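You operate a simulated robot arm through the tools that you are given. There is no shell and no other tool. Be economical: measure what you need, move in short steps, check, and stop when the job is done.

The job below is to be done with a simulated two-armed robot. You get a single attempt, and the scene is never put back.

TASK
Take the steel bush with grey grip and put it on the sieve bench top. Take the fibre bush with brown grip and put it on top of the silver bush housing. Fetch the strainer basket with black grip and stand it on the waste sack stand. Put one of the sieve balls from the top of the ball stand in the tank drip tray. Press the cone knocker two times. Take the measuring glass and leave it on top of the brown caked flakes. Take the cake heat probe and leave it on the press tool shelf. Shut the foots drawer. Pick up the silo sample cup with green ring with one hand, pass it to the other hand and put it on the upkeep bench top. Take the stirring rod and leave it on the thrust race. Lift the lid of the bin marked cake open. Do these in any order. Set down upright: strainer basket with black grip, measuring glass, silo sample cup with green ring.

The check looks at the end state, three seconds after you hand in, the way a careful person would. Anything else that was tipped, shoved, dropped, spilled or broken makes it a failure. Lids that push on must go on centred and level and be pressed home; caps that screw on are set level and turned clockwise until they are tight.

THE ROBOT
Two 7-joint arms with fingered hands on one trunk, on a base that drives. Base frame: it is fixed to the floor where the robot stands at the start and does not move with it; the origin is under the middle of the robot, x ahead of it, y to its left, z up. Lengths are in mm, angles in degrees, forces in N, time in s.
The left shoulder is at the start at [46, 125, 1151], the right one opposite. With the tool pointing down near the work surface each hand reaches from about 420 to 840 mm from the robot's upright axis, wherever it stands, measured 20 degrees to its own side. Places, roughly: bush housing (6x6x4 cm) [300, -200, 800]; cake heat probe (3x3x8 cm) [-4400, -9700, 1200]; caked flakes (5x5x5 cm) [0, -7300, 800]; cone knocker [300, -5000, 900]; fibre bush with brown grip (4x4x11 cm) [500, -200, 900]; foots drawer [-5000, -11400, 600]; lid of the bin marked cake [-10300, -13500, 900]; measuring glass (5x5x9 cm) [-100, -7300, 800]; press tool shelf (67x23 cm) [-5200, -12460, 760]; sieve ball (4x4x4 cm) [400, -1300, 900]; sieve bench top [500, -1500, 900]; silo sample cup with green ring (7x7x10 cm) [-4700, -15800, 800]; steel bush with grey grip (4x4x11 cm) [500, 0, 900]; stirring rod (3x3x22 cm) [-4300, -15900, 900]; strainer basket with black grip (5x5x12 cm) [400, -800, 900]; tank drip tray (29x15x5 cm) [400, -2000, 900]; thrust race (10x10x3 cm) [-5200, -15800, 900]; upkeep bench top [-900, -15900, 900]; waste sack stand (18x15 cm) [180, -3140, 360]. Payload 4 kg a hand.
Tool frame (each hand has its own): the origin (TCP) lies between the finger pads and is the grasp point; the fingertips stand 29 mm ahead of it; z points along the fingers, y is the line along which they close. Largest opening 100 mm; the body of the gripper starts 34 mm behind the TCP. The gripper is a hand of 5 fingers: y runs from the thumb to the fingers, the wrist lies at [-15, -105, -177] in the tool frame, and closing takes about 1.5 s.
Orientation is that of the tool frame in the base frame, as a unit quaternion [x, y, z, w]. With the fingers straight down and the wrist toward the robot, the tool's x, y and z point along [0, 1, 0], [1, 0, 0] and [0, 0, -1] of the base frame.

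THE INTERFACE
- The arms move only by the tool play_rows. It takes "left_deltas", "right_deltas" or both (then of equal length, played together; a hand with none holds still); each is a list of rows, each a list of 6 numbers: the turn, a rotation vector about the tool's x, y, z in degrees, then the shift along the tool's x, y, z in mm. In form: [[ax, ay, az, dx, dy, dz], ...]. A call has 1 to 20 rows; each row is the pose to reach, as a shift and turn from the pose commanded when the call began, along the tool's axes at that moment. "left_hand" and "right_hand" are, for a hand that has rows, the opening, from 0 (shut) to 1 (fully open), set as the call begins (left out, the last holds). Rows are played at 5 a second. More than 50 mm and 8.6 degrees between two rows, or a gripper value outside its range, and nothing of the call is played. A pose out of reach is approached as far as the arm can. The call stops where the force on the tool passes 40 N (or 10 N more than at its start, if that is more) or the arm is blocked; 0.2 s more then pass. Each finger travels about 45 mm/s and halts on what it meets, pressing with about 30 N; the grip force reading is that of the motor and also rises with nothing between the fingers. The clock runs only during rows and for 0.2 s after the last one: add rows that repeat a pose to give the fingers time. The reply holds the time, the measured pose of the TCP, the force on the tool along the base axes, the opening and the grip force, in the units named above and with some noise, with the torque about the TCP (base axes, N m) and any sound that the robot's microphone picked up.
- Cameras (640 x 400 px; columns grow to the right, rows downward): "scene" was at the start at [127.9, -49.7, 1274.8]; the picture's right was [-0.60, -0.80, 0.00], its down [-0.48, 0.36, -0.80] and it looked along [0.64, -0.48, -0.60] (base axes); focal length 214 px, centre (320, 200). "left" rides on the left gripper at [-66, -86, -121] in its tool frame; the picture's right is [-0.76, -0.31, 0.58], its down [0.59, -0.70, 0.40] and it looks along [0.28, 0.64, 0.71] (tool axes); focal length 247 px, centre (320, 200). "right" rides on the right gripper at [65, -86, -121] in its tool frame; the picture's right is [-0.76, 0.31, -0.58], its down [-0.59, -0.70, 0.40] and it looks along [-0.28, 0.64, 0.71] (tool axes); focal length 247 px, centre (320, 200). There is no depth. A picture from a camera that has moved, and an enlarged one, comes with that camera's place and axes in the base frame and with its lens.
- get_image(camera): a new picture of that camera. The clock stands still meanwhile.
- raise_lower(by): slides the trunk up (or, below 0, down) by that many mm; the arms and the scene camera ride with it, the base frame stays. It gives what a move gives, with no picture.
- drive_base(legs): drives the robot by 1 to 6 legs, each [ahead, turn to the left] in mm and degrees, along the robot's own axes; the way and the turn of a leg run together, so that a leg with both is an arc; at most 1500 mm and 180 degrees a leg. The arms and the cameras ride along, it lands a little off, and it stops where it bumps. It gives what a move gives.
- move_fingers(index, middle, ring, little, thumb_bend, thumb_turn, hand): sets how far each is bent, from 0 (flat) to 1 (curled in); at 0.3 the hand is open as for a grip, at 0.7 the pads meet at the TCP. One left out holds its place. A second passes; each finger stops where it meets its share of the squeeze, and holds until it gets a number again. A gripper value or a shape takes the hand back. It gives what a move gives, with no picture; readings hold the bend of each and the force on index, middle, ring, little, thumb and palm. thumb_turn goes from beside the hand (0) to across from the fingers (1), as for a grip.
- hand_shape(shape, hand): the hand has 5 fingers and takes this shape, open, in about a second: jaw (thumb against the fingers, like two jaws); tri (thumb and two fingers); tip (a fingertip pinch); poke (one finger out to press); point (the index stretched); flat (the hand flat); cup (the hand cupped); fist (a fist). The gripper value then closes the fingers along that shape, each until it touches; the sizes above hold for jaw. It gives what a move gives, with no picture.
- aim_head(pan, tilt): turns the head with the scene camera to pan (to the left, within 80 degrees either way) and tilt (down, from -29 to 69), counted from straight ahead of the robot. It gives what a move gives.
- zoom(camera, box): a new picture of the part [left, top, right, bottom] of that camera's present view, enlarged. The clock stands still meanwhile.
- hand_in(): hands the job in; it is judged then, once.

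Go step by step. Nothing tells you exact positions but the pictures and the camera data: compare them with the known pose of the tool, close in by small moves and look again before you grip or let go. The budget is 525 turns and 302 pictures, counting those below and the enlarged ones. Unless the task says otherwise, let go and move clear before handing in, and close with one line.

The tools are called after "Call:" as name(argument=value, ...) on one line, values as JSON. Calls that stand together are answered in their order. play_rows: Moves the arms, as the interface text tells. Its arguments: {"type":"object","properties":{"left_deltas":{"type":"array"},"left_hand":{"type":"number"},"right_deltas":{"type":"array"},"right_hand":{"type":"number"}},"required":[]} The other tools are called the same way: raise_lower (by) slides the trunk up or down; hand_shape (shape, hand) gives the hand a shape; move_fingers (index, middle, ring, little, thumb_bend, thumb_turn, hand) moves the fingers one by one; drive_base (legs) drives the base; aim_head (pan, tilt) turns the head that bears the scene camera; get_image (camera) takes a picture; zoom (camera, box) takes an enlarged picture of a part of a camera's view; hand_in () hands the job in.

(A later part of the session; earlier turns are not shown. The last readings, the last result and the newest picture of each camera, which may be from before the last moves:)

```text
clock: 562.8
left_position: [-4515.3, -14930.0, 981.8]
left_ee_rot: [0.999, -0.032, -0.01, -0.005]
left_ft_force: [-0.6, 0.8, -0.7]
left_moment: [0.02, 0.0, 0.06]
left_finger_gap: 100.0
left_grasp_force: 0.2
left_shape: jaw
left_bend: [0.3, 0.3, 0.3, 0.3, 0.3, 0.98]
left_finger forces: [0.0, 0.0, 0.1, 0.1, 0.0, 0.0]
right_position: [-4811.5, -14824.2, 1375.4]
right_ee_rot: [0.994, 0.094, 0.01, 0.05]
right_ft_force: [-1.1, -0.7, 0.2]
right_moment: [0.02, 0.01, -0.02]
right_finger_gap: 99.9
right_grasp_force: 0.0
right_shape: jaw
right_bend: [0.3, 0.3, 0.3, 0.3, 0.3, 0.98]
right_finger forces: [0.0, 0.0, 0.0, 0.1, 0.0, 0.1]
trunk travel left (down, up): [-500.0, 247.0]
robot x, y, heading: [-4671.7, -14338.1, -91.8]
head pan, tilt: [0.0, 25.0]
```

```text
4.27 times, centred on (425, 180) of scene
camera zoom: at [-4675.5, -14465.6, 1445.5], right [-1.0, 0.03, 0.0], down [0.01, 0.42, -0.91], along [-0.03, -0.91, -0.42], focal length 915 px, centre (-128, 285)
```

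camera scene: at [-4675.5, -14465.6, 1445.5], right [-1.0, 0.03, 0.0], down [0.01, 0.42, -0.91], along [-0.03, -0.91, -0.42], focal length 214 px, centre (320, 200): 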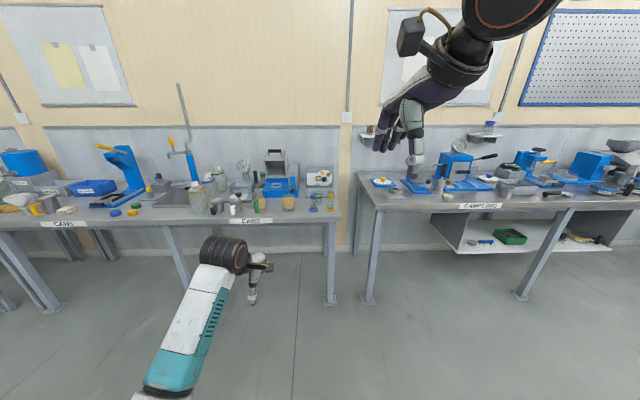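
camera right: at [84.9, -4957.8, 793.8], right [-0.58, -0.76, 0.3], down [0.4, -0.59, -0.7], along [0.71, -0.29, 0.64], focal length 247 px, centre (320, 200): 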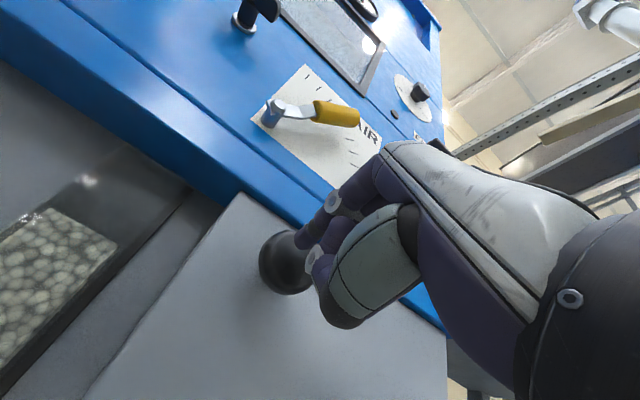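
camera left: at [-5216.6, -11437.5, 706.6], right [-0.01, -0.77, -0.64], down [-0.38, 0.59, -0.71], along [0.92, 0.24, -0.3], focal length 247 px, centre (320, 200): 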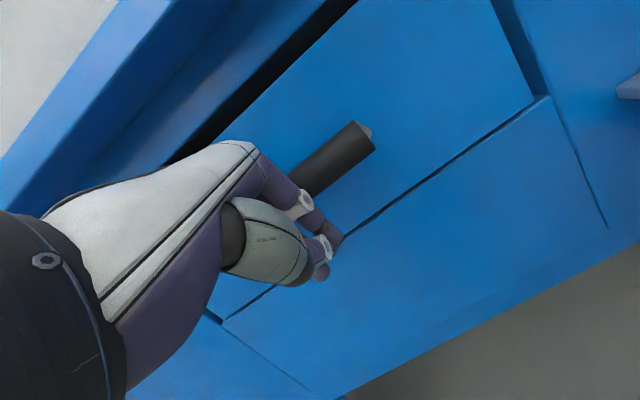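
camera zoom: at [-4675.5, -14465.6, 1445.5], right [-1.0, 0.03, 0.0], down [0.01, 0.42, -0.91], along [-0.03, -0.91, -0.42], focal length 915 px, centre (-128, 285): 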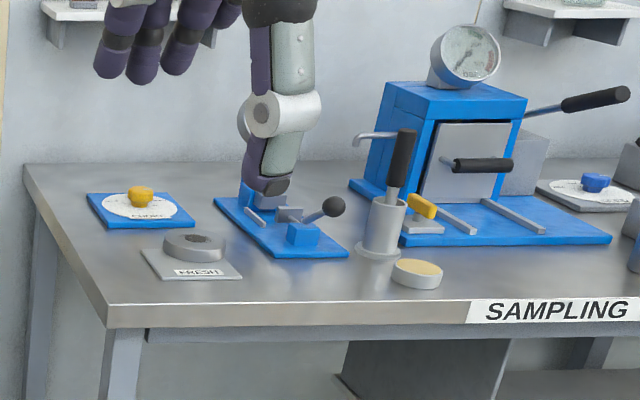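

I can see the rod (black handle) near (-4304, -15790), the green-ringed cup near (-4700, -15800), and the grey race ring on the "SAMPLING" bench. I'll lift the left hand and approach the rod with the right hand.

Call:
play_rows(left_deltas=[[0, 0, 0, 0, -10, -45], [0, 0, 0, 0, -20, -90], [0, 0, 0, 0, -30, -135], [0, 0, 0, 0, -40, -180], [0, 0, 0, 0, -50, -225], [0, 0, 0, 0, -60, -265]])

Call:
drive_base(legs=[[0, 91.8], [560, 0], [0, -90], [750, 0]])

Call:
aim_head(pan=-20, tilt=35)

Call:
get_image(camera="scene")

```text
clock: 564.2
left_position: [-4506.8, -14869.7, 1245.2]
left_ee_rot: [0.999, -0.032, -0.009, -0.006]
left_ft_force: [-0.3, 0.2, 0.4]
left_moment: [-0.04, -0.01, 0.0]
left_finger_gap: 100.3
left_grasp_force: 0.2
left_shape: jaw
left_bend: [0.3, 0.3, 0.3, 0.3, 0.3, 0.98]
left_finger forces: [0.0, 0.0, 0.1, 0.0, 0.0, 0.0]
right_position: [-4813.2, -14823.7, 1375.1]
right_ee_rot: [0.994, 0.093, 0.01, 0.051]
right_ft_force: [0.0, 0.2, 0.3]
right_moment: [0.01, -0.01, -0.01]
right_finger_gap: 99.9
right_grasp_force: 0.0
right_shape: jaw
right_bend: [0.3, 0.3, 0.3, 0.3, 0.3, 0.98]
right_finger forces: [0.0, 0.1, 0.0, 0.0, 0.0, 0.1]
trunk travel left (down, up): [-500.0, 247.0]
robot x, y, heading: [-4672.4, -14343.1, -92.2]
head pan, tilt: [0.0, 25.0]
```

```text
clock: 578.8
left_position: [-3960.2, -15625.2, 1246.7]
left_ee_rot: [1.0, -0.027, -0.01, -0.004]
left_ft_force: [0.0, 0.5, -0.4]
left_moment: [0.06, 0.0, -0.02]
left_finger_gap: 99.8
left_grasp_force: 0.0
left_shape: jaw
left_bend: [0.3, 0.3, 0.3, 0.3, 0.3, 0.98]
left_finger forces: [0.0, 0.1, 0.1, 0.1, 0.0, 0.1]
right_position: [-4267.1, -15580.8, 1374.8]
right_ee_rot: [0.994, 0.1, 0.01, 0.05]
right_ft_force: [0.3, -0.1, -0.6]
right_moment: [0.04, 0.0, -0.02]
right_finger_gap: 99.9
right_grasp_force: 0.0
right_shape: jaw
right_bend: [0.3, 0.3, 0.3, 0.3, 0.3, 0.98]
right_finger forces: [0.1, 0.1, 0.0, 0.1, 0.0, 0.1]
trunk travel left (down, up): [-500.0, 247.0]
robot x, y, heading: [-4135.7, -15093.5, -90.9]
head pan, tilt: [0.0, 25.0]
```

```text
clock: 579.6
left_position: [-3959.0, -15626.0, 1245.4]
left_ee_rot: [1.0, -0.027, -0.01, -0.005]
left_ft_force: [-0.2, 0.1, 0.0]
left_moment: [-0.02, 0.04, 0.0]
left_finger_gap: 100.0
left_grasp_force: 0.0
left_shape: jaw
left_bend: [0.3, 0.3, 0.3, 0.3, 0.3, 0.98]
left_finger forces: [0.0, 0.1, 0.0, 0.0, 0.1, 0.1]
right_position: [-4266.2, -15580.3, 1376.1]
right_ee_rot: [0.994, 0.1, 0.01, 0.051]
right_ft_force: [-0.5, -0.8, -0.2]
right_moment: [-0.02, 0.01, 0.04]
right_finger_gap: 100.0
right_grasp_force: 0.1
right_shape: jaw
right_bend: [0.3, 0.3, 0.3, 0.3, 0.3, 0.98]
right_finger forces: [0.1, 0.0, 0.1, 0.0, 0.1, 0.1]
trunk travel left (down, up): [-500.0, 247.0]
robot x, y, heading: [-4136.7, -15100.6, -91.0]
head pan, tilt: [-20.0, 35.0]
```

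```text
87 pictures are left
camera scene: at [-4164.8, -15210.8, 1429.8], right [-0.93, 0.36, 0.0], down [0.2, 0.54, -0.82], along [-0.29, -0.77, -0.57], focal length 214 px, centre (320, 200)
```

scene: 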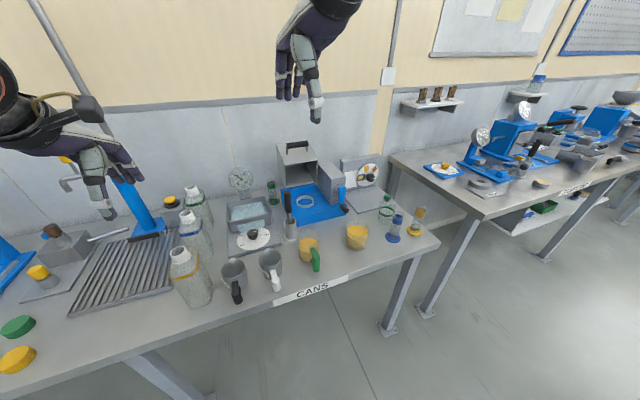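

Call:
zoom(camera="scene", box=[240, 170, 350, 270])

Call:
zoom(camera="scene", box=[330, 170, 440, 260])

```text
4.00 times, centred on (295, 220) of scene
camera zoom: at [-4164.8, -15210.8, 1429.8], right [-0.93, 0.36, 0.0], down [0.2, 0.54, -0.82], along [-0.29, -0.77, -0.57], focal length 858 px, centre (420, 120)
```

zoom: 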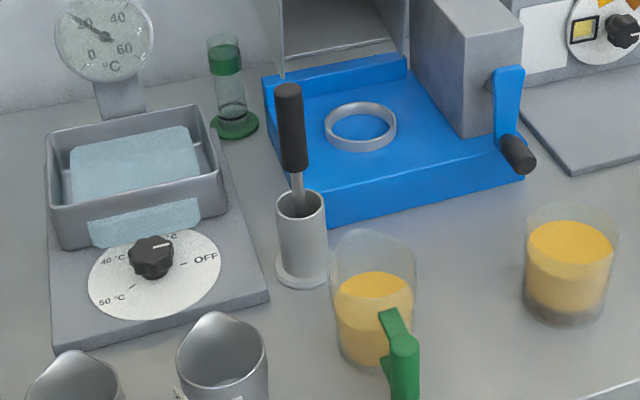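

```text
4.44 times, centred on (385, 215) of scene
camera zoom: at [-4164.8, -15210.8, 1429.8], right [-0.93, 0.36, 0.0], down [0.2, 0.54, -0.82], along [-0.29, -0.77, -0.57], focal length 953 px, centre (31, 133)
```

zoom: 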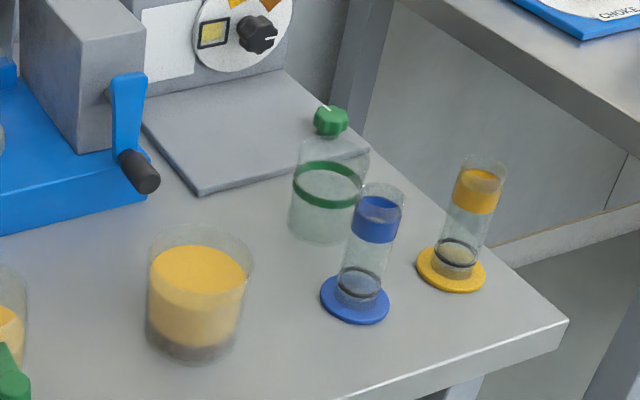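

Rod stands in its holder at (-4279, -15846), handle top z≈1020. I'll tuck the left hand away from the pump lever, drive 150 mm ahead and bring the right hand over the rod.

Call:
play_rows(left_deltas=[[0, 0, 0, -25, -15, -10], [0, 0, 0, -50, -30, -20], [0, 0, 0, -75, -45, -30]])

Call:
drive_base(legs=[[140, 0.5]])

Call:
play_rows(right_deltas=[[0, 0, 1, -2, 25, 30], [0, 0, 3, -4, 50, 65], [0, 0, 5, -6, 75, 100], [0, 0, 7, -8, 100, 135], [0, 0, 9, -10, 115, 170], [0, 0, 11, -12, 118, 205], [0, 0, 11, -12, 118, 240], [0, 0, 11, -12, 118, 270], [0, 0, 11, -12, 118, 270]])

Call:
get_image(camera="right")

Call:
get_image(camera="scene")

```text
clock: 580.4
left_position: [-4032.5, -15574.9, 1276.7]
left_ee_rot: [1.0, -0.026, -0.009, -0.005]
left_ft_force: [-1.3, -0.5, 0.5]
left_moment: [0.0, 0.01, -0.02]
left_finger_gap: 100.1
left_grasp_force: 0.0
left_shape: jaw
left_bend: [0.3, 0.3, 0.3, 0.3, 0.3, 0.98]
left_finger forces: [0.0, 0.1, 0.0, 0.0, 0.0, 0.0]
right_position: [-4267.1, -15580.7, 1375.7]
right_ee_rot: [0.994, 0.1, 0.01, 0.051]
right_ft_force: [0.2, 0.4, -0.4]
right_moment: [-0.05, -0.07, 0.02]
right_finger_gap: 99.8
right_grasp_force: 0.1
right_shape: jaw
right_bend: [0.3, 0.3, 0.3, 0.3, 0.3, 0.98]
right_finger forces: [0.0, 0.1, 0.0, 0.1, 0.0, 0.0]
trunk travel left (down, up): [-500.0, 247.0]
robot x, y, heading: [-4136.0, -15095.0, -91.2]
head pan, tilt: [-20.0, 35.0]
```

```text
clock: 581.8
left_position: [-4029.2, -15714.1, 1275.4]
left_ee_rot: [1.0, -0.023, -0.01, -0.004]
left_ft_force: [-0.4, -0.8, -0.3]
left_moment: [-0.01, -0.02, 0.02]
left_finger_gap: 100.3
left_grasp_force: 0.1
left_shape: jaw
left_bend: [0.3, 0.3, 0.3, 0.3, 0.3, 0.98]
left_finger forces: [0.0, 0.1, 0.0, 0.0, 0.0, 0.0]
right_position: [-4265.4, -15719.7, 1375.4]
right_ee_rot: [0.993, 0.105, 0.01, 0.05]
right_ft_force: [-0.7, -0.9, -1.5]
right_moment: [0.04, -0.01, 0.01]
right_finger_gap: 99.8
right_grasp_force: 0.1
right_shape: jaw
right_bend: [0.3, 0.3, 0.3, 0.3, 0.3, 0.98]
right_finger forces: [0.0, 0.0, 0.1, 0.1, 0.0, 0.0]
trunk travel left (down, up): [-500.0, 247.0]
robot x, y, heading: [-4135.4, -15238.1, -90.5]
head pan, tilt: [-20.0, 35.0]
```

```text
clock: 583.8
left_position: [-4030.6, -15712.7, 1277.4]
left_ee_rot: [1.0, -0.023, -0.01, -0.005]
left_ft_force: [0.0, 0.8, 0.0]
left_moment: [0.02, 0.02, 0.02]
left_finger_gap: 99.8
left_grasp_force: 0.1
left_shape: jaw
left_bend: [0.3, 0.3, 0.3, 0.3, 0.3, 0.98]
left_finger forces: [0.0, 0.1, 0.0, 0.1, 0.0, 0.0]
right_position: [-4252.3, -15855.9, 1122.4]
right_ee_rot: [0.999, 0.008, 0.015, 0.049]
right_ft_force: [-0.4, -0.5, -0.3]
right_moment: [0.04, 0.02, -0.03]
right_finger_gap: 100.1
right_grasp_force: 0.1
right_shape: jaw
right_bend: [0.3, 0.3, 0.3, 0.3, 0.3, 0.98]
right_finger forces: [0.0, 0.1, 0.1, 0.1, 0.0, 0.0]
right hand out of reach, approached as far as the arm can: row 8, 9
trunk travel left (down, up): [-500.0, 247.0]
robot x, y, heading: [-4134.7, -15236.4, -90.4]
head pan, tilt: [-20.0, 35.0]
```

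```text
84 pictures are left
camera right: at [-4192.2, -15757.9, 1236.8], right [-0.77, -0.26, 0.58], down [-0.59, 0.65, -0.48], along [-0.25, -0.71, -0.65], focal length 247 px, centre (320, 200)
```

right: 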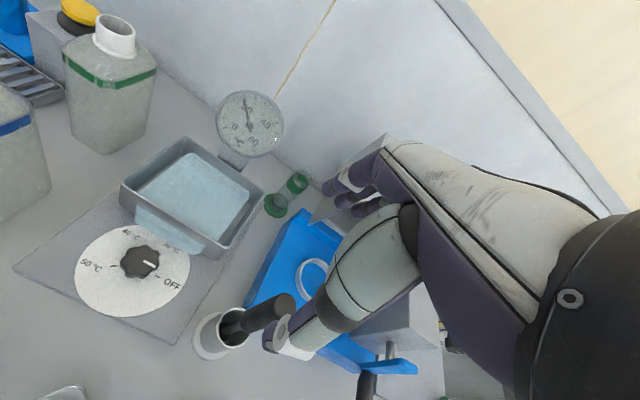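

```text
83 pictures are left
camera scene: at [-4165.7, -15349.0, 1429.8], right [-0.94, 0.35, 0.0], down [0.2, 0.54, -0.82], along [-0.29, -0.77, -0.57], focal length 214 px, centre (320, 200)
```

scene: 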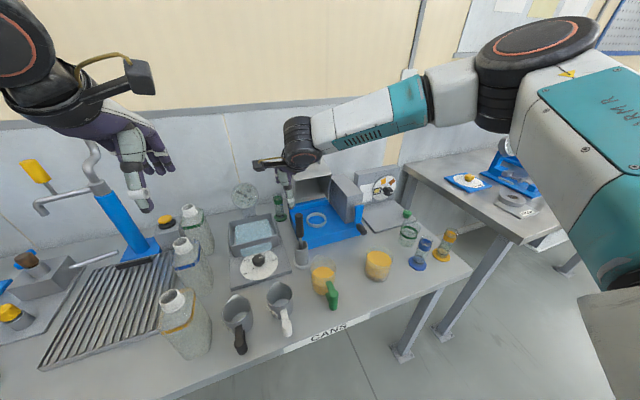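

Rod confirmed at (-4281, -15849). Aligning over it, removing the small hand tilt, then lowering the trunk 100 mm.

Call:
play_rows(right_deltas=[[2, -0.6, 0, -10, -3, -10], [4, -1.2, 0, -20, -6, -20], [5.6, -1.7, 0, -29, -8, -20], [5.6, -1.7, 0, -29, -8, -20]])

Call:
raise_lower(by=-100)

Call:
get_image(camera="right")

```text
clock: 584.8
left_position: [-4030.8, -15713.5, 1275.6]
left_ee_rot: [1.0, -0.023, -0.009, -0.005]
left_ft_force: [-0.2, 0.3, 0.4]
left_moment: [0.02, -0.03, 0.04]
left_finger_gap: 99.9
left_grasp_force: 0.0
left_shape: jaw
left_bend: [0.3, 0.3, 0.3, 0.3, 0.3, 0.98]
left_finger forces: [0.1, 0.1, 0.0, 0.0, 0.0, 0.0]
right_position: [-4281.7, -15847.7, 1141.2]
right_ee_rot: [1.0, 0.008, 0.0, 0.001]
right_ft_force: [0.4, 0.7, -1.1]
right_moment: [-0.01, 0.0, 0.01]
right_finger_gap: 100.0
right_grasp_force: 0.0
right_shape: jaw
right_bend: [0.3, 0.3, 0.3, 0.3, 0.3, 0.98]
right_finger forces: [0.1, 0.1, 0.0, 0.1, 0.0, 0.0]
trunk travel left (down, up): [-500.0, 247.0]
robot x, y, heading: [-4133.6, -15235.6, -90.6]
head pan, tilt: [-20.0, 35.0]
```

```text
clock: 586.1
left_position: [-4030.2, -15711.1, 1177.9]
left_ee_rot: [1.0, -0.023, -0.01, -0.003]
left_ft_force: [0.5, -0.3, 0.2]
left_moment: [-0.01, -0.02, -0.02]
left_finger_gap: 100.0
left_grasp_force: 0.0
left_shape: jaw
left_bend: [0.3, 0.3, 0.3, 0.3, 0.3, 0.98]
left_finger forces: [0.1, 0.1, 0.0, 0.0, 0.0, 0.0]
right_position: [-4280.9, -15845.9, 1041.5]
right_ee_rot: [1.0, 0.008, 0.0, 0.001]
right_ft_force: [0.2, -0.4, -0.7]
right_moment: [-0.03, 0.0, 0.01]
right_finger_gap: 100.0
right_grasp_force: 0.0
right_shape: jaw
right_bend: [0.3, 0.3, 0.3, 0.3, 0.3, 0.98]
right_finger forces: [0.0, 0.0, 0.1, 0.0, 0.0, 0.1]
trunk travel left (down, up): [-400.0, 347.0]
robot x, y, heading: [-4135.8, -15233.3, -90.3]
head pan, tilt: [-20.0, 35.0]
```

```text
82 pictures are left
camera right: at [-4218.1, -15758.9, 1162.7], right [-0.75, -0.32, 0.58], down [-0.6, 0.69, -0.4], along [-0.27, -0.65, -0.71], focal length 247 px, centre (320, 200)
```

right: 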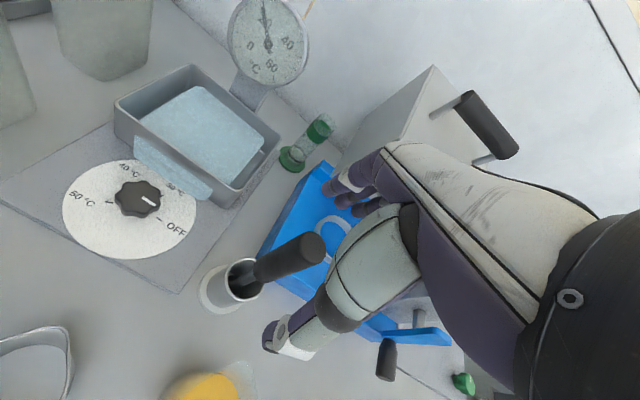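

Perfectly aligned. Lower 47 mm and close on the handle.

Call:
play_rows(right_deltas=[[0, 0, 0, 0, 0, 25], [0, 0, 0, 0, 0, 47], [0, 0, 0, 0, 0, 47]])

Call:
play_rows(right_deltas=[[0, 0, 0, 0, 0, 0], [0, 0, 0, 0, 0, 0], [0, 0, 0, 0, 0, 0], [0, 0, 0, 0, 0, 0], [0, 0, 0, 0, 0, 0], [0, 0, 0, 0, 0, 0], [0, 0, 0, 0, 0, 0], [0, 0, 0, 0, 0, 0], [0, 0, 0, 0, 0, 0]], right_hand=0)

Call:
play_rows(right_deltas=[[0, 0, 0, 0, 0, -20], [0, 0, 0, 0, 0, -50], [0, 0, 0, 0, 0, -85], [0, 0, 0, 0, 0, -120], [0, 0, 0, 0, 0, -150]])

Call:
get_image(camera="right")

```text
clock: 586.9
left_position: [-4028.7, -15714.1, 1177.1]
left_ee_rot: [1.0, -0.023, -0.01, -0.004]
left_ft_force: [0.0, -0.3, -0.3]
left_moment: [-0.03, 0.02, -0.02]
left_finger_gap: 100.1
left_grasp_force: 0.0
left_shape: jaw
left_bend: [0.3, 0.3, 0.3, 0.3, 0.3, 0.98]
left_finger forces: [0.0, 0.0, 0.0, 0.0, 0.1, 0.1]
right_position: [-4280.9, -15846.8, 995.5]
right_ee_rot: [1.0, 0.008, 0.0, 0.0]
right_ft_force: [0.5, -0.3, -0.2]
right_moment: [0.02, 0.01, -0.03]
right_finger_gap: 100.2
right_grasp_force: 0.0
right_shape: jaw
right_bend: [0.3, 0.3, 0.3, 0.3, 0.3, 0.98]
right_finger forces: [0.0, 0.1, 0.1, 0.0, 0.1, 0.0]
trunk travel left (down, up): [-400.0, 347.0]
robot x, y, heading: [-4133.5, -15234.6, -90.5]
head pan, tilt: [-20.0, 35.0]
```

```text
clock: 588.9
left_position: [-4032.2, -15713.5, 1176.3]
left_ee_rot: [1.0, -0.023, -0.009, -0.005]
left_ft_force: [-0.2, 0.2, -0.7]
left_moment: [-0.03, 0.0, 0.03]
left_finger_gap: 100.2
left_grasp_force: 0.1
left_shape: jaw
left_bend: [0.3, 0.3, 0.3, 0.3, 0.3, 0.98]
left_finger forces: [0.0, 0.1, 0.1, 0.0, 0.0, 0.0]
right_position: [-4282.9, -15846.7, 994.1]
right_ee_rot: [1.0, 0.008, 0.0, 0.0]
right_ft_force: [0.5, 0.2, -0.2]
right_moment: [0.03, -0.02, -0.01]
right_finger_gap: 16.5
right_grasp_force: 30.0
right_shape: jaw
right_bend: [0.63, 0.59, 0.71, 0.66, 0.55, 1.0]
right_finger forces: [15.6, 9.9, 0.1, 0.0, 24.6, 0.1]
trunk travel left (down, up): [-400.0, 347.0]
robot x, y, heading: [-4135.5, -15233.2, -90.4]
head pan, tilt: [-20.0, 35.0]
```

```text
clock: 590.1
left_position: [-4029.5, -15712.4, 1177.5]
left_ee_rot: [1.0, -0.023, -0.01, -0.005]
left_ft_force: [0.1, 0.8, 0.2]
left_moment: [-0.03, 0.01, 0.02]
left_finger_gap: 100.1
left_grasp_force: 0.1
left_shape: jaw
left_bend: [0.3, 0.3, 0.3, 0.3, 0.3, 0.98]
left_finger forces: [0.1, 0.0, 0.0, 0.0, 0.0, 0.0]
right_position: [-4280.2, -15846.7, 1143.8]
right_ee_rot: [1.0, 0.007, 0.0, -0.001]
right_ft_force: [-0.7, -0.7, -1.2]
right_moment: [0.01, -0.01, -0.02]
right_finger_gap: 16.7
right_grasp_force: 30.2
right_shape: jaw
right_bend: [0.63, 0.59, 0.71, 0.66, 0.55, 1.0]
right_finger forces: [15.5, 10.0, 0.1, 0.1, 24.5, 0.0]
trunk travel left (down, up): [-400.0, 347.0]
robot x, y, heading: [-4133.1, -15234.7, -90.3]
head pan, tilt: [-20.0, 35.0]
```

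```text
81 pictures are left
camera right: at [-4217.0, -15759.3, 1264.3], right [-0.75, -0.32, 0.58], down [-0.6, 0.69, -0.4], along [-0.27, -0.65, -0.71], focal length 247 px, centre (320, 200)
```

right: 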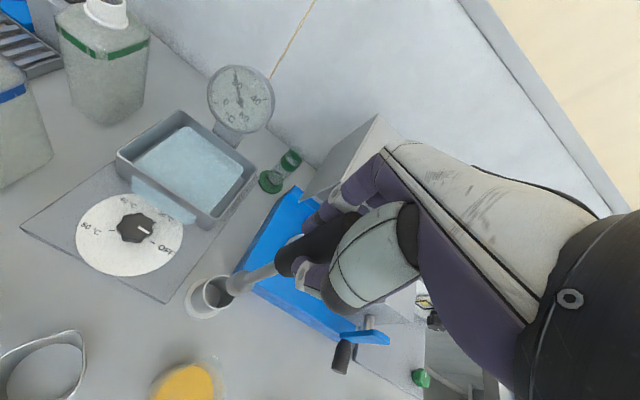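

Rod is out of its holder. To lay it across the race I need it horizontal; I'll back away, raise the trunk, and turn the right hand to a forward "handshake" pose in free space.

Call:
raise_lower(by=120)

Call:
drive_base(legs=[[-450, 0]])

Call:
play_rows(right_deltas=[[-4.6, 4.6, 4.6, 0, 0, 0], [-9.2, 9.2, 9.2, 0, 0, 0], [-13.9, 13.9, 13.9, 0, 0, 0], [-18.5, 18.5, 18.5, 0, 0, 0], [-23.1, 23.1, 23.1, 0, 0, 0], [-27.7, 27.7, 27.7, 0, 0, 0], [-32.3, 32.3, 32.3, 0, 0, 0], [-37, 37, 37, 0, 0, 0], [-41.6, 41.6, 41.6, 0, 0, 0], [-46.2, 46.2, 46.2, 0, 0, 0], [-50.8, 50.8, 50.8, 0, 0, 0], [-55.4, 55.4, 55.4, 0, 0, 0], [-60, 60, 60, 0, 0, 0], [-64.7, 64.7, 64.7, 0, 0, 0], [-69.3, 69.3, 69.3, 0, 0, 0], [-69.3, 69.3, 69.3, 0, 0, 0]])

Call:
get_image(camera="scene")

```text
clock: 591.6
left_position: [-4029.4, -15713.0, 1296.7]
left_ee_rot: [1.0, -0.022, -0.009, -0.005]
left_ft_force: [0.5, 0.0, -0.2]
left_moment: [0.03, -0.01, 0.01]
left_finger_gap: 99.9
left_grasp_force: 0.0
left_shape: jaw
left_bend: [0.3, 0.3, 0.3, 0.3, 0.3, 0.98]
left_finger forces: [0.0, 0.1, 0.1, 0.0, 0.0, 0.1]
right_position: [-4282.3, -15846.0, 1263.2]
right_ee_rot: [1.0, 0.007, 0.0, 0.0]
right_ft_force: [-0.1, 0.3, -1.5]
right_moment: [0.0, 0.03, -0.05]
right_finger_gap: 16.7
right_grasp_force: 30.0
right_shape: jaw
right_bend: [0.63, 0.59, 0.71, 0.66, 0.55, 1.0]
right_finger forces: [15.5, 10.0, 0.0, 0.0, 24.4, 0.0]
trunk travel left (down, up): [-520.0, 227.0]
robot x, y, heading: [-4137.5, -15232.6, -90.4]
head pan, tilt: [-20.0, 35.0]
```

```text
clock: 594.3
left_position: [-4027.6, -15263.5, 1297.0]
left_ee_rot: [1.0, -0.026, -0.01, -0.005]
left_ft_force: [0.8, -0.3, 0.0]
left_moment: [-0.01, 0.01, -0.04]
left_finger_gap: 100.1
left_grasp_force: 0.0
left_shape: jaw
left_bend: [0.3, 0.3, 0.3, 0.3, 0.3, 0.98]
left_finger forces: [0.1, 0.1, 0.0, 0.1, 0.0, 0.1]
right_position: [-4280.7, -15394.5, 1264.9]
right_ee_rot: [1.0, 0.005, 0.0, 0.0]
right_ft_force: [-0.2, -0.6, -0.4]
right_moment: [-0.01, 0.0, 0.0]
right_finger_gap: 16.7
right_grasp_force: 30.2
right_shape: jaw
right_bend: [0.63, 0.59, 0.71, 0.66, 0.55, 1.0]
right_finger forces: [15.4, 10.0, 0.1, 0.0, 24.6, 0.0]
trunk travel left (down, up): [-520.0, 227.0]
robot x, y, heading: [-4128.5, -14782.3, -90.9]
head pan, tilt: [-20.0, 35.0]
```

```text
clock: 597.7
left_position: [-4029.0, -15263.5, 1296.6]
left_ee_rot: [1.0, -0.026, -0.009, -0.004]
left_ft_force: [-0.6, 0.0, 0.7]
left_moment: [-0.01, -0.03, -0.02]
left_finger_gap: 100.1
left_grasp_force: 0.0
left_shape: jaw
left_bend: [0.3, 0.3, 0.3, 0.3, 0.3, 0.98]
left_finger forces: [0.1, 0.0, 0.0, 0.0, 0.0, 0.0]
right_position: [-4319.2, -15411.8, 1483.0]
right_ee_rot: [0.522, -0.501, 0.483, 0.493]
right_ft_force: [-1.0, 0.6, -0.3]
right_moment: [0.11, 0.0, 0.0]
right_finger_gap: 16.3
right_grasp_force: 29.9
right_shape: jaw
right_bend: [0.63, 0.59, 0.71, 0.67, 0.73, 1.0]
right_finger forces: [14.5, 11.3, 0.0, 0.0, 24.4, 0.0]
right hand out of reach, approached as far as the arm can: row 11, 12, 13, 14, 15, 16
trunk travel left (down, up): [-520.0, 227.0]
robot x, y, heading: [-4129.1, -14787.2, -91.0]
head pan, tilt: [-20.0, 35.0]
```

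```text
80 pictures are left
camera scene: at [-4162.3, -14896.5, 1449.9], right [-0.93, 0.36, 0.0], down [0.21, 0.54, -0.82], along [-0.29, -0.76, -0.57], focal length 214 px, centre (320, 200)
```

scene: 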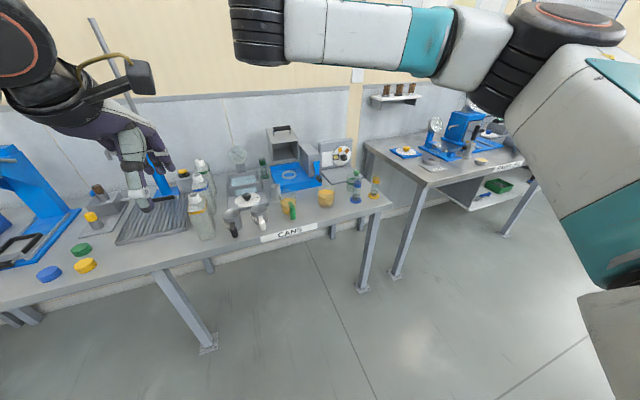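

The pose is reached though the arm rode up. Testing whether it can come down when extended further out.

Call:
play_rows(right_deltas=[[0, 0, 0, -15, 15, 20], [0, 0, 0, -40, 30, 40], [0, 0, 0, -75, 45, 60], [0, 0, 0, -110, 60, 80], [0, 0, 0, -150, 70, 90], [0, 0, 0, -190, 80, 100], [0, 0, 0, -230, 80, 100], [0, 0, 0, -270, 80, 100]])

```text
clock: 599.5
left_position: [-4026.8, -15264.8, 1295.7]
left_ee_rot: [1.0, -0.026, -0.009, -0.005]
left_ft_force: [-0.5, -1.0, -0.8]
left_moment: [0.01, -0.05, 0.01]
left_finger_gap: 100.0
left_grasp_force: 0.0
left_shape: jaw
left_bend: [0.3, 0.3, 0.3, 0.3, 0.3, 0.98]
left_finger forces: [0.1, 0.1, 0.0, 0.1, 0.0, 0.0]
right_position: [-4434.8, -15478.4, 1461.0]
right_ee_rot: [0.526, -0.501, 0.48, 0.491]
right_ft_force: [-0.6, -0.3, -1.3]
right_moment: [0.02, -0.01, 0.01]
right_finger_gap: 16.4
right_grasp_force: 30.1
right_shape: jaw
right_bend: [0.63, 0.59, 0.71, 0.67, 0.73, 1.0]
right_finger forces: [13.9, 11.7, 0.0, 0.0, 24.2, 0.0]
right hand out of reach, approached as far as the arm can: row 1, 2, 3, 4, 5, 6, 7, 8
trunk travel left (down, up): [-520.0, 227.0]
robot x, y, heading: [-4129.1, -14783.4, -90.8]
head pan, tilt: [-20.0, 35.0]
```

In this pose the hand stays ~140 mm above the shoulder, so at the lowest trunk it can reach ~940. First curl ring and little fingers out of the way and check the grip.

Call:
move_fingers(hand="right", ring=1, little=1)

Call:
get_image(camera="right")

Call:
aim_head(pan=-35, tilt=0)

Call:
get_image(camera="scene")

```text
clock: 600.5
left_position: [-4027.5, -15263.1, 1295.8]
left_ee_rot: [1.0, -0.026, -0.009, -0.004]
left_ft_force: [0.3, 1.0, -0.6]
left_moment: [0.02, 0.02, 0.0]
left_finger_gap: 99.9
left_grasp_force: 0.0
left_shape: jaw
left_bend: [0.3, 0.3, 0.3, 0.3, 0.3, 0.98]
left_finger forces: [0.0, 0.0, 0.0, 0.0, 0.0, 0.1]
right_position: [-4433.5, -15477.9, 1462.0]
right_ee_rot: [0.525, -0.502, 0.481, 0.492]
right_ft_force: [-0.4, -0.2, -0.5]
right_moment: [0.04, 0.02, 0.0]
right_finger_gap: 14.9
right_grasp_force: 24.4
right_shape: fingers
right_bend: [0.63, 0.59, 1.0, 1.0, 0.73, 1.0]
right_finger forces: [13.8, 11.8, 0.0, 0.1, 24.3, 0.1]
trunk travel left (down, up): [-520.0, 227.0]
robot x, y, heading: [-4125.5, -14785.3, -90.7]
head pan, tilt: [-20.0, 35.0]
```

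```text
79 pictures are left
camera right: at [-4348.2, -15359.9, 1530.6], right [-0.34, 0.61, -0.71], down [0.69, -0.36, -0.63], along [-0.64, -0.71, -0.3], focal length 247 px, centre (320, 200)
```

right: 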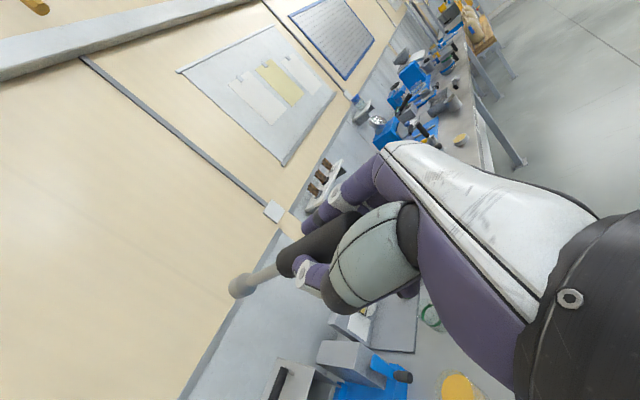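

```text
clock: 601.5
left_position: [-4028.1, -15263.5, 1296.6]
left_ee_rot: [1.0, -0.026, -0.01, -0.005]
left_ft_force: [0.4, 0.4, 0.2]
left_moment: [0.03, 0.01, 0.01]
left_finger_gap: 99.7
left_grasp_force: 0.1
left_shape: jaw
left_bend: [0.3, 0.3, 0.3, 0.3, 0.3, 0.98]
left_finger forces: [0.0, 0.0, 0.0, 0.0, 0.0, 0.0]
right_position: [-4434.3, -15479.1, 1462.2]
right_ee_rot: [0.525, -0.5, 0.481, 0.492]
right_ft_force: [-1.0, -0.1, -0.9]
right_moment: [0.06, -0.02, -0.02]
right_finger_gap: 15.0
right_grasp_force: 24.9
right_shape: fingers
right_bend: [0.63, 0.59, 1.0, 1.0, 0.73, 1.0]
right_finger forces: [13.7, 11.8, 0.1, 0.0, 24.2, 0.1]
trunk travel left (down, up): [-520.0, 227.0]
robot x, y, heading: [-4127.6, -14784.6, -91.2]
head pan, tilt: [-35.0, 0.0]
```

```text
78 pictures are left
camera scene: at [-4182.2, -14887.9, 1506.0], right [-0.81, 0.59, 0.0], down [0.0, 0.0, -1.0], along [-0.59, -0.81, 0.0], focal length 214 px, centre (320, 200)
```

scene: 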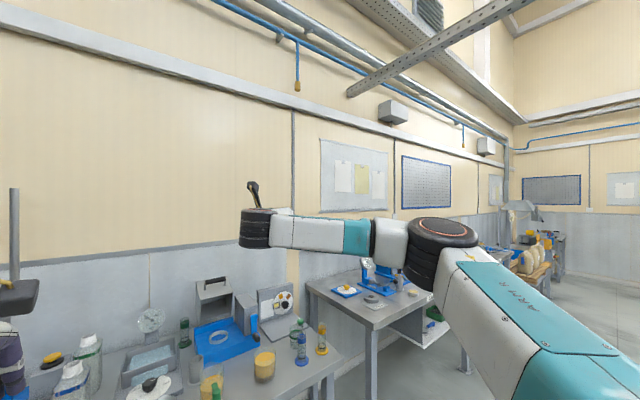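

Rod is held well, pointing forward. Driving over to face the race.

Call:
drive_base(legs=[[0, -89], [785, 0], [0, 90]])

Call:
aim_head(pan=-15, tilt=30)

Call:
get_image(camera="scene")

```text
clock: 613.2
left_position: [-4786.1, -15289.0, 1296.7]
left_ee_rot: [1.0, -0.001, -0.009, -0.004]
left_ft_force: [-0.3, -0.2, 0.0]
left_moment: [-0.02, 0.04, 0.01]
left_finger_gap: 100.0
left_grasp_force: 0.0
left_shape: jaw
left_bend: [0.3, 0.3, 0.3, 0.3, 0.3, 0.98]
left_finger forces: [0.1, 0.1, 0.1, 0.1, 0.1, 0.0]
right_position: [-5181.8, -15523.0, 1462.0]
right_ee_rot: [0.538, -0.487, 0.494, 0.479]
right_ft_force: [0.4, -1.1, -0.1]
right_moment: [0.07, 0.02, -0.08]
right_finger_gap: 14.4
right_grasp_force: 24.4
right_shape: fingers
right_bend: [0.63, 0.59, 1.0, 1.0, 0.73, 1.0]
right_finger forces: [13.6, 11.7, 0.1, 0.1, 23.8, 0.0]
trunk travel left (down, up): [-520.0, 227.0]
robot x, y, heading: [-4910.4, -14814.2, -88.0]
head pan, tilt: [-35.0, 0.0]
```

```text
clock: 614.2
left_position: [-4786.8, -15288.0, 1296.6]
left_ee_rot: [1.0, -0.001, -0.01, -0.004]
left_ft_force: [-0.2, 0.1, 0.6]
left_moment: [0.0, 0.01, 0.0]
left_finger_gap: 100.1
left_grasp_force: 0.2
left_shape: jaw
left_bend: [0.3, 0.3, 0.3, 0.3, 0.3, 0.98]
left_finger forces: [0.0, 0.1, 0.1, 0.0, 0.0, 0.0]
right_position: [-5182.0, -15524.1, 1461.5]
right_ee_rot: [0.537, -0.487, 0.493, 0.48]
right_ft_force: [-0.3, -0.4, -1.2]
right_moment: [0.1, 0.01, -0.01]
right_finger_gap: 13.9
right_grasp_force: 24.8
right_shape: fingers
right_bend: [0.63, 0.59, 1.0, 1.0, 0.73, 1.0]
right_finger forces: [13.6, 11.9, 0.0, 0.1, 23.9, 0.1]
trunk travel left (down, up): [-520.0, 227.0]
robot x, y, heading: [-4915.5, -14816.9, -87.8]
head pan, tilt: [-15.0, 30.0]
```

```text
77 pictures are left
camera scene: at [-4931.9, -14933.8, 1457.8], right [-0.97, 0.23, 0.0], down [0.11, 0.49, -0.87], along [-0.2, -0.84, -0.5], focal length 214 px, centre (320, 200)
```

scene: 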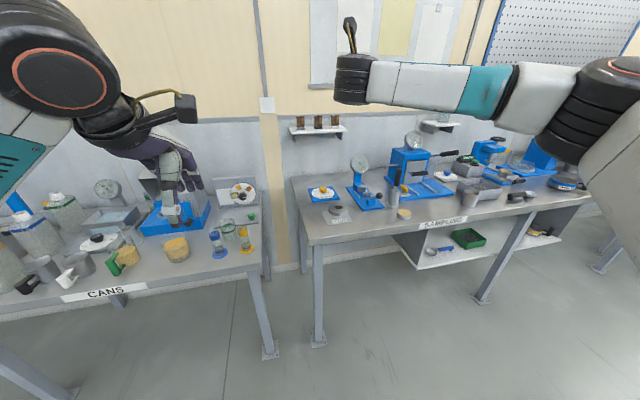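

Call:
zoom(camera="scene", box=[290, 160, 420, 250])

```text
4.44 times, centred on (355, 205) of scene
camera zoom: at [-4931.9, -14933.8, 1457.8], right [-0.97, 0.23, 0.0], down [0.11, 0.49, -0.87], along [-0.2, -0.84, -0.5], focal length 953 px, centre (164, 178)
```

zoom: 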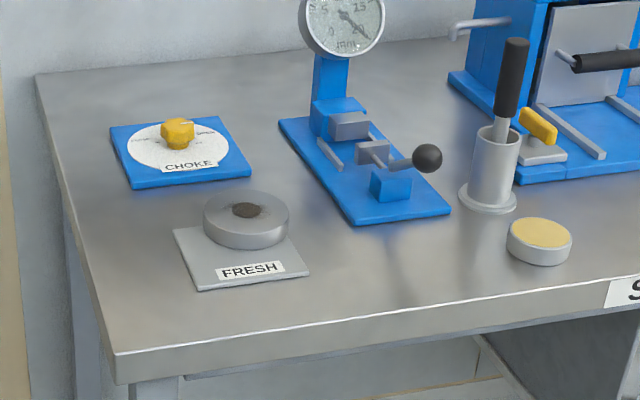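

The race is a flat disc, ~100 mm wide, on the "FRESH" plate; access is open. Lowering the trunk fully.

Call:
raise_lower(by=-300)

Call:
raise_lower(by=-200)

Call:
get_image(camera="scene")

Call:
get_image(camera="right")

```text
clock: 617.2
left_position: [-4786.5, -15289.1, 997.6]
left_ee_rot: [1.0, -0.001, -0.009, -0.004]
left_ft_force: [0.1, -0.2, 0.0]
left_moment: [-0.02, 0.01, -0.02]
left_finger_gap: 100.1
left_grasp_force: 0.1
left_shape: jaw
left_bend: [0.3, 0.3, 0.3, 0.3, 0.3, 0.98]
left_finger forces: [0.0, 0.0, 0.0, 0.0, 0.0, 0.0]
right_position: [-5181.5, -15524.3, 1163.8]
right_ee_rot: [0.537, -0.487, 0.494, 0.48]
right_ft_force: [-0.2, -0.9, -1.0]
right_moment: [0.06, 0.01, 0.02]
right_finger_gap: 14.2
right_grasp_force: 24.9
right_shape: fingers
right_bend: [0.63, 0.59, 1.0, 1.0, 0.73, 1.0]
right_finger forces: [13.6, 11.8, 0.0, 0.1, 23.9, 0.0]
trunk travel left (down, up): [-220.0, 527.0]
robot x, y, heading: [-4916.4, -14811.9, -88.1]
head pan, tilt: [-15.0, 30.0]
```

```text
clock: 619.4
left_position: [-4785.7, -15287.7, 796.3]
left_ee_rot: [1.0, 0.0, -0.009, -0.004]
left_ft_force: [-0.3, -0.5, 0.3]
left_moment: [-0.01, -0.02, 0.0]
left_finger_gap: 100.0
left_grasp_force: 0.1
left_shape: jaw
left_bend: [0.3, 0.3, 0.3, 0.3, 0.3, 0.98]
left_finger forces: [0.0, 0.1, 0.0, 0.0, 0.0, 0.0]
right_position: [-5181.8, -15523.9, 963.2]
right_ee_rot: [0.538, -0.487, 0.494, 0.479]
right_ft_force: [0.2, -0.6, -1.0]
right_moment: [0.04, 0.0, 0.02]
right_finger_gap: 14.1
right_grasp_force: 24.1
right_shape: fingers
right_bend: [0.63, 0.59, 1.0, 1.0, 0.73, 1.0]
right_finger forces: [13.5, 12.0, 0.1, 0.0, 23.8, 0.0]
trunk travel left (down, up): [-20.0, 727.0]
robot x, y, heading: [-4917.5, -14818.6, -88.2]
head pan, tilt: [-15.0, 30.0]
```

```text
75 pictures are left
camera scene: at [-4926.5, -15084.9, 940.4], right [-0.97, 0.22, 0.0], down [0.11, 0.49, -0.87], along [-0.19, -0.84, -0.5], focal length 214 px, centre (320, 200)
```

scene: 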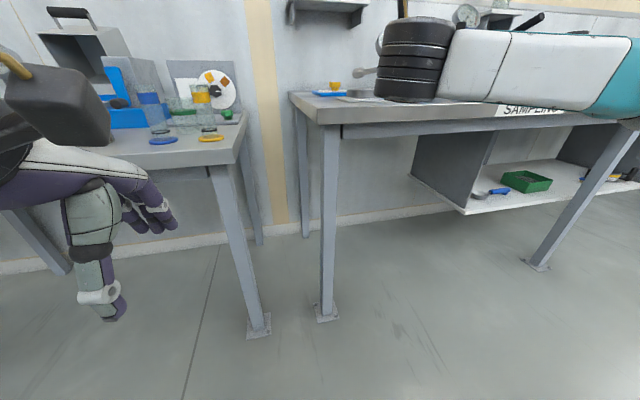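

```text
74 pictures are left
camera right: at [-5101.7, -15400.3, 1031.5], right [-0.37, 0.59, -0.71], down [0.7, -0.32, -0.63], along [-0.6, -0.74, -0.3], focal length 247 px, centre (320, 200)
```

right: 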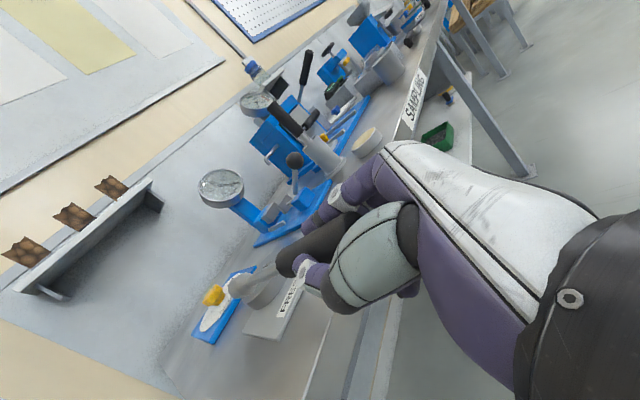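

I'll drive forward 165 mm keeping the arm pose, so the rod comes over the disc.

Call:
drive_base(legs=[[165, 0]])

Call:
play_rows(right_deltas=[[0, 0, 0, 0, 10, 0], [0, 0, 0, 0, 20, 0], [0, 0, 0, 0, 20, 0]])

Call:
get_image(camera="right")

Call:
aim_head(pan=-30, tilt=5)

Call:
get_image(camera="scene")

```text
clock: 620.8
left_position: [-4780.9, -15458.2, 797.1]
left_ee_rot: [1.0, -0.001, -0.01, -0.004]
left_ft_force: [1.0, -0.4, 0.0]
left_moment: [-0.03, -0.02, -0.01]
left_finger_gap: 100.2
left_grasp_force: 0.0
left_shape: jaw
left_bend: [0.3, 0.3, 0.3, 0.3, 0.3, 0.98]
left_finger forces: [0.1, 0.0, 0.0, 0.0, 0.1, 0.1]
right_position: [-5176.7, -15692.8, 962.0]
right_ee_rot: [0.538, -0.488, 0.494, 0.478]
right_ft_force: [0.1, -0.6, -0.3]
right_moment: [0.06, 0.0, 0.0]
right_finger_gap: 14.3
right_grasp_force: 24.9
right_shape: fingers
right_bend: [0.63, 0.59, 1.0, 1.0, 0.73, 1.0]
right_finger forces: [13.7, 12.0, 0.0, 0.1, 23.7, 0.0]
trunk travel left (down, up): [-20.0, 727.0]
robot x, y, heading: [-4905.6, -14982.6, -87.9]
head pan, tilt: [-15.0, 30.0]
```

```text
clock: 621.6
left_position: [-4781.1, -15458.1, 796.6]
left_ee_rot: [1.0, -0.001, -0.01, -0.004]
left_ft_force: [-0.3, -0.1, -0.1]
left_moment: [-0.02, -0.03, -0.01]
left_finger_gap: 100.2
left_grasp_force: 0.1
left_shape: jaw
left_bend: [0.3, 0.3, 0.3, 0.3, 0.3, 0.98]
left_finger forces: [0.0, 0.0, 0.1, 0.1, 0.0, 0.1]
right_position: [-5196.8, -15694.2, 962.6]
right_ee_rot: [0.539, -0.487, 0.494, 0.479]
right_ft_force: [0.7, 0.6, -0.7]
right_moment: [0.03, -0.01, 0.02]
right_finger_gap: 14.1
right_grasp_force: 24.5
right_shape: fingers
right_bend: [0.63, 0.59, 1.0, 1.0, 0.73, 1.0]
right_finger forces: [13.7, 12.0, 0.0, 0.0, 23.8, 0.0]
trunk travel left (down, up): [-20.0, 727.0]
robot x, y, heading: [-4908.6, -14982.9, -87.8]
head pan, tilt: [-15.0, 30.0]
```

```text
73 pictures are left
camera right: at [-5116.9, -15571.2, 1031.7], right [-0.37, 0.59, -0.71], down [0.7, -0.32, -0.63], along [-0.61, -0.74, -0.3], focal length 247 px, centre (320, 200)
```

right: 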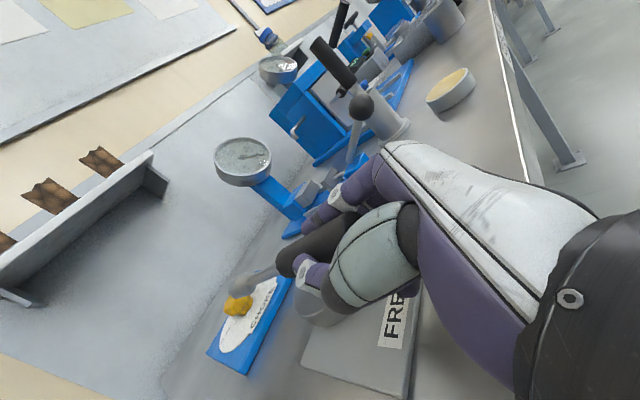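

```text
clock: 622.5
left_position: [-4781.7, -15457.2, 797.3]
left_ee_rot: [1.0, -0.001, -0.01, -0.003]
left_ft_force: [-0.5, 0.3, 0.3]
left_moment: [-0.01, 0.02, -0.01]
left_finger_gap: 100.1
left_grasp_force: 0.1
left_shape: jaw
left_bend: [0.3, 0.3, 0.3, 0.3, 0.3, 0.98]
left_finger forces: [0.0, 0.0, 0.0, 0.1, 0.0, 0.1]
right_position: [-5196.9, -15694.6, 963.1]
right_ee_rot: [0.537, -0.488, 0.494, 0.479]
right_ft_force: [0.2, 0.0, -0.8]
right_moment: [0.08, 0.01, 0.03]
right_finger_gap: 14.4
right_grasp_force: 24.6
right_shape: fingers
right_bend: [0.63, 0.59, 1.0, 1.0, 0.73, 1.0]
right_finger forces: [13.6, 12.0, 0.0, 0.0, 23.8, 0.0]
trunk travel left (down, up): [-20.0, 727.0]
robot x, y, heading: [-4910.5, -14985.1, -87.9]
head pan, tilt: [-30.0, 5.0]
```

```text
72 pictures are left
camera scene: at [-4943.5, -15247.2, 980.5], right [-0.88, 0.47, 0.0], down [0.04, 0.08, -1.0], along [-0.47, -0.88, -0.09], focal length 214 px, centre (320, 200)
```

scene: 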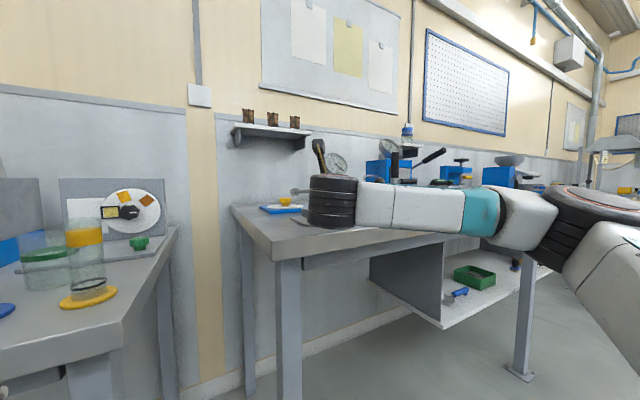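

Disc centre ≈ (-5190, -15750), rod well over it. Small forward nudge and lower the trunk the last 20 mm.

Call:
play_rows(right_deltas=[[0, 0, 0, 0, -2, 4], [0, 0, 0, 0, -2, 8], [0, 0, 0, 0, -2, 8]])

Call:
raise_lower(by=-20)

Call:
play_rows(right_deltas=[[0, 0, 0, -4, 0, 0], [0, 0, 0, -8, 0, 0], [0, 0, 0, -12, 0, 0]])

Call:
get_image(camera="right")

```text
clock: 623.3
left_position: [-4781.5, -15457.5, 796.4]
left_ee_rot: [1.0, -0.001, -0.009, -0.005]
left_ft_force: [-0.7, 0.3, 0.7]
left_moment: [-0.04, 0.0, 0.0]
left_finger_gap: 100.0
left_grasp_force: 0.1
left_shape: jaw
left_bend: [0.3, 0.3, 0.3, 0.3, 0.3, 0.98]
left_finger forces: [0.0, 0.0, 0.1, 0.1, 0.1, 0.1]
right_position: [-5193.3, -15702.3, 961.5]
right_ee_rot: [0.538, -0.487, 0.493, 0.479]
right_ft_force: [0.8, 0.0, -1.2]
right_moment: [0.05, 0.01, 0.0]
right_finger_gap: 14.1
right_grasp_force: 25.4
right_shape: fingers
right_bend: [0.63, 0.59, 1.0, 1.0, 0.73, 1.0]
right_finger forces: [13.6, 12.0, 0.0, 0.1, 23.8, 0.1]
trunk travel left (down, up): [-20.0, 727.0]
robot x, y, heading: [-4902.9, -14984.3, -88.2]
head pan, tilt: [-30.0, 5.0]
```

```text
clock: 624.0
left_position: [-4781.3, -15457.9, 777.2]
left_ee_rot: [1.0, -0.001, -0.01, -0.003]
left_ft_force: [-0.6, -0.6, 0.4]
left_moment: [-0.02, 0.01, 0.04]
left_finger_gap: 100.1
left_grasp_force: 0.0
left_shape: jaw
left_bend: [0.3, 0.3, 0.3, 0.3, 0.3, 0.98]
left_finger forces: [0.0, 0.0, 0.1, 0.1, 0.0, 0.1]
right_position: [-5191.9, -15701.6, 942.2]
right_ee_rot: [0.538, -0.486, 0.494, 0.479]
right_ft_force: [0.6, 0.0, -0.9]
right_moment: [0.09, 0.01, -0.02]
right_finger_gap: 14.1
right_grasp_force: 24.5
right_shape: fingers
right_bend: [0.63, 0.59, 1.0, 1.0, 0.73, 1.0]
right_finger forces: [13.6, 11.9, 0.0, 0.0, 23.7, 0.1]
trunk travel left (down, up): [0.0, 747.0]
robot x, y, heading: [-4908.0, -14984.5, -88.0]
head pan, tilt: [-30.0, 5.0]
```

```text
clock: 624.8
left_position: [-4781.1, -15457.6, 776.7]
left_ee_rot: [1.0, -0.001, -0.009, -0.004]
left_ft_force: [0.4, 0.0, 0.0]
left_moment: [0.03, 0.0, 0.02]
left_finger_gap: 99.9
left_grasp_force: 0.0
left_shape: jaw
left_bend: [0.3, 0.3, 0.3, 0.3, 0.3, 0.98]
left_finger forces: [0.0, 0.0, 0.0, 0.0, 0.0, 0.1]
right_position: [-5195.1, -15700.6, 931.7]
right_ee_rot: [0.537, -0.487, 0.494, 0.481]
right_ft_force: [-0.3, -1.2, 4.0]
right_moment: [0.28, 0.1, 0.07]
right_finger_gap: 14.2
right_grasp_force: 27.8
right_shape: fingers
right_bend: [0.63, 0.59, 1.0, 1.0, 0.73, 1.0]
right_finger forces: [13.7, 11.9, 0.0, 0.6, 23.8, 4.3]
trunk travel left (down, up): [0.0, 747.0]
robot x, y, heading: [-4906.5, -14980.1, -87.7]
head pan, tilt: [-30.0, 5.0]
```

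```text
71 pictures are left
camera right: at [-5114.2, -15576.6, 1000.3], right [-0.37, 0.59, -0.71], down [0.7, -0.32, -0.63], along [-0.61, -0.74, -0.3], focal length 247 px, centre (320, 200)
```

right: 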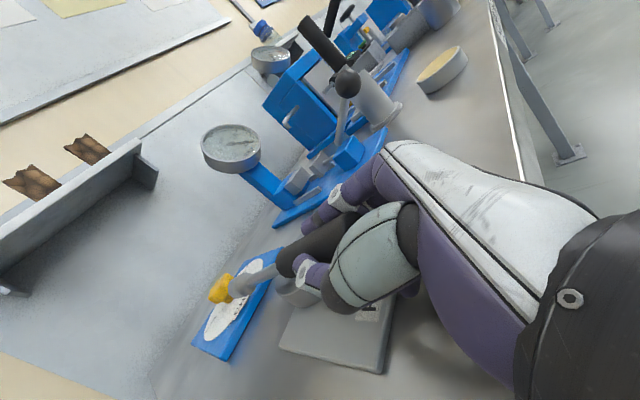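

The rod's handle is ~7 mm above the disc. Opening index, middle and thumb sideways.

Call:
move_fingers(hand="right", index=0.45, middle=0.42, thumb_bend=0.5)

Call:
get_image(camera="right")

```text
clock: 625.8
left_position: [-4780.8, -15457.7, 778.2]
left_ee_rot: [1.0, -0.001, -0.009, -0.005]
left_ft_force: [0.1, 0.3, 0.4]
left_moment: [-0.01, -0.01, 0.03]
left_finger_gap: 99.8
left_grasp_force: 0.1
left_shape: jaw
left_bend: [0.3, 0.3, 0.3, 0.3, 0.3, 0.98]
left_finger forces: [0.0, 0.1, 0.0, 0.0, 0.0, 0.0]
right_position: [-5194.1, -15701.0, 931.1]
right_ee_rot: [0.537, -0.487, 0.493, 0.481]
right_ft_force: [-1.6, -3.1, 7.5]
right_moment: [0.39, 0.21, 0.14]
right_finger_gap: 55.5
right_grasp_force: 3.7
right_shape: fingers
right_bend: [0.45, 0.42, 1.0, 1.0, 0.5, 1.0]
right_finger forces: [0.1, 0.1, 0.0, 1.6, 0.0, 6.6]
trunk travel left (down, up): [0.0, 747.0]
robot x, y, heading: [-4904.9, -14987.3, -87.8]
head pan, tilt: [-30.0, 5.0]
```

```text
70 pictures are left
camera right: at [-5114.1, -15576.6, 1000.0], right [-0.37, 0.59, -0.71], down [0.7, -0.32, -0.63], along [-0.61, -0.74, -0.3], focal length 247 px, centre (320, 200)
```

right: 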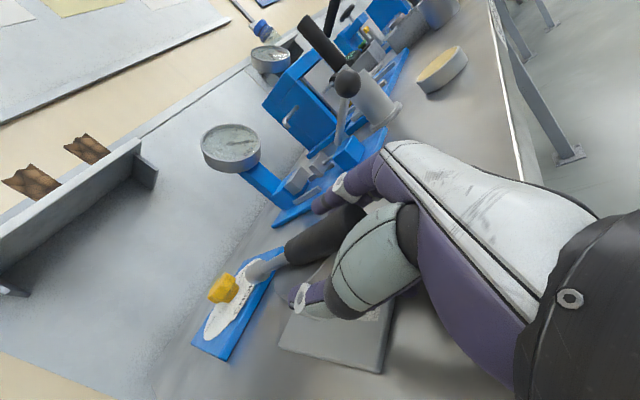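

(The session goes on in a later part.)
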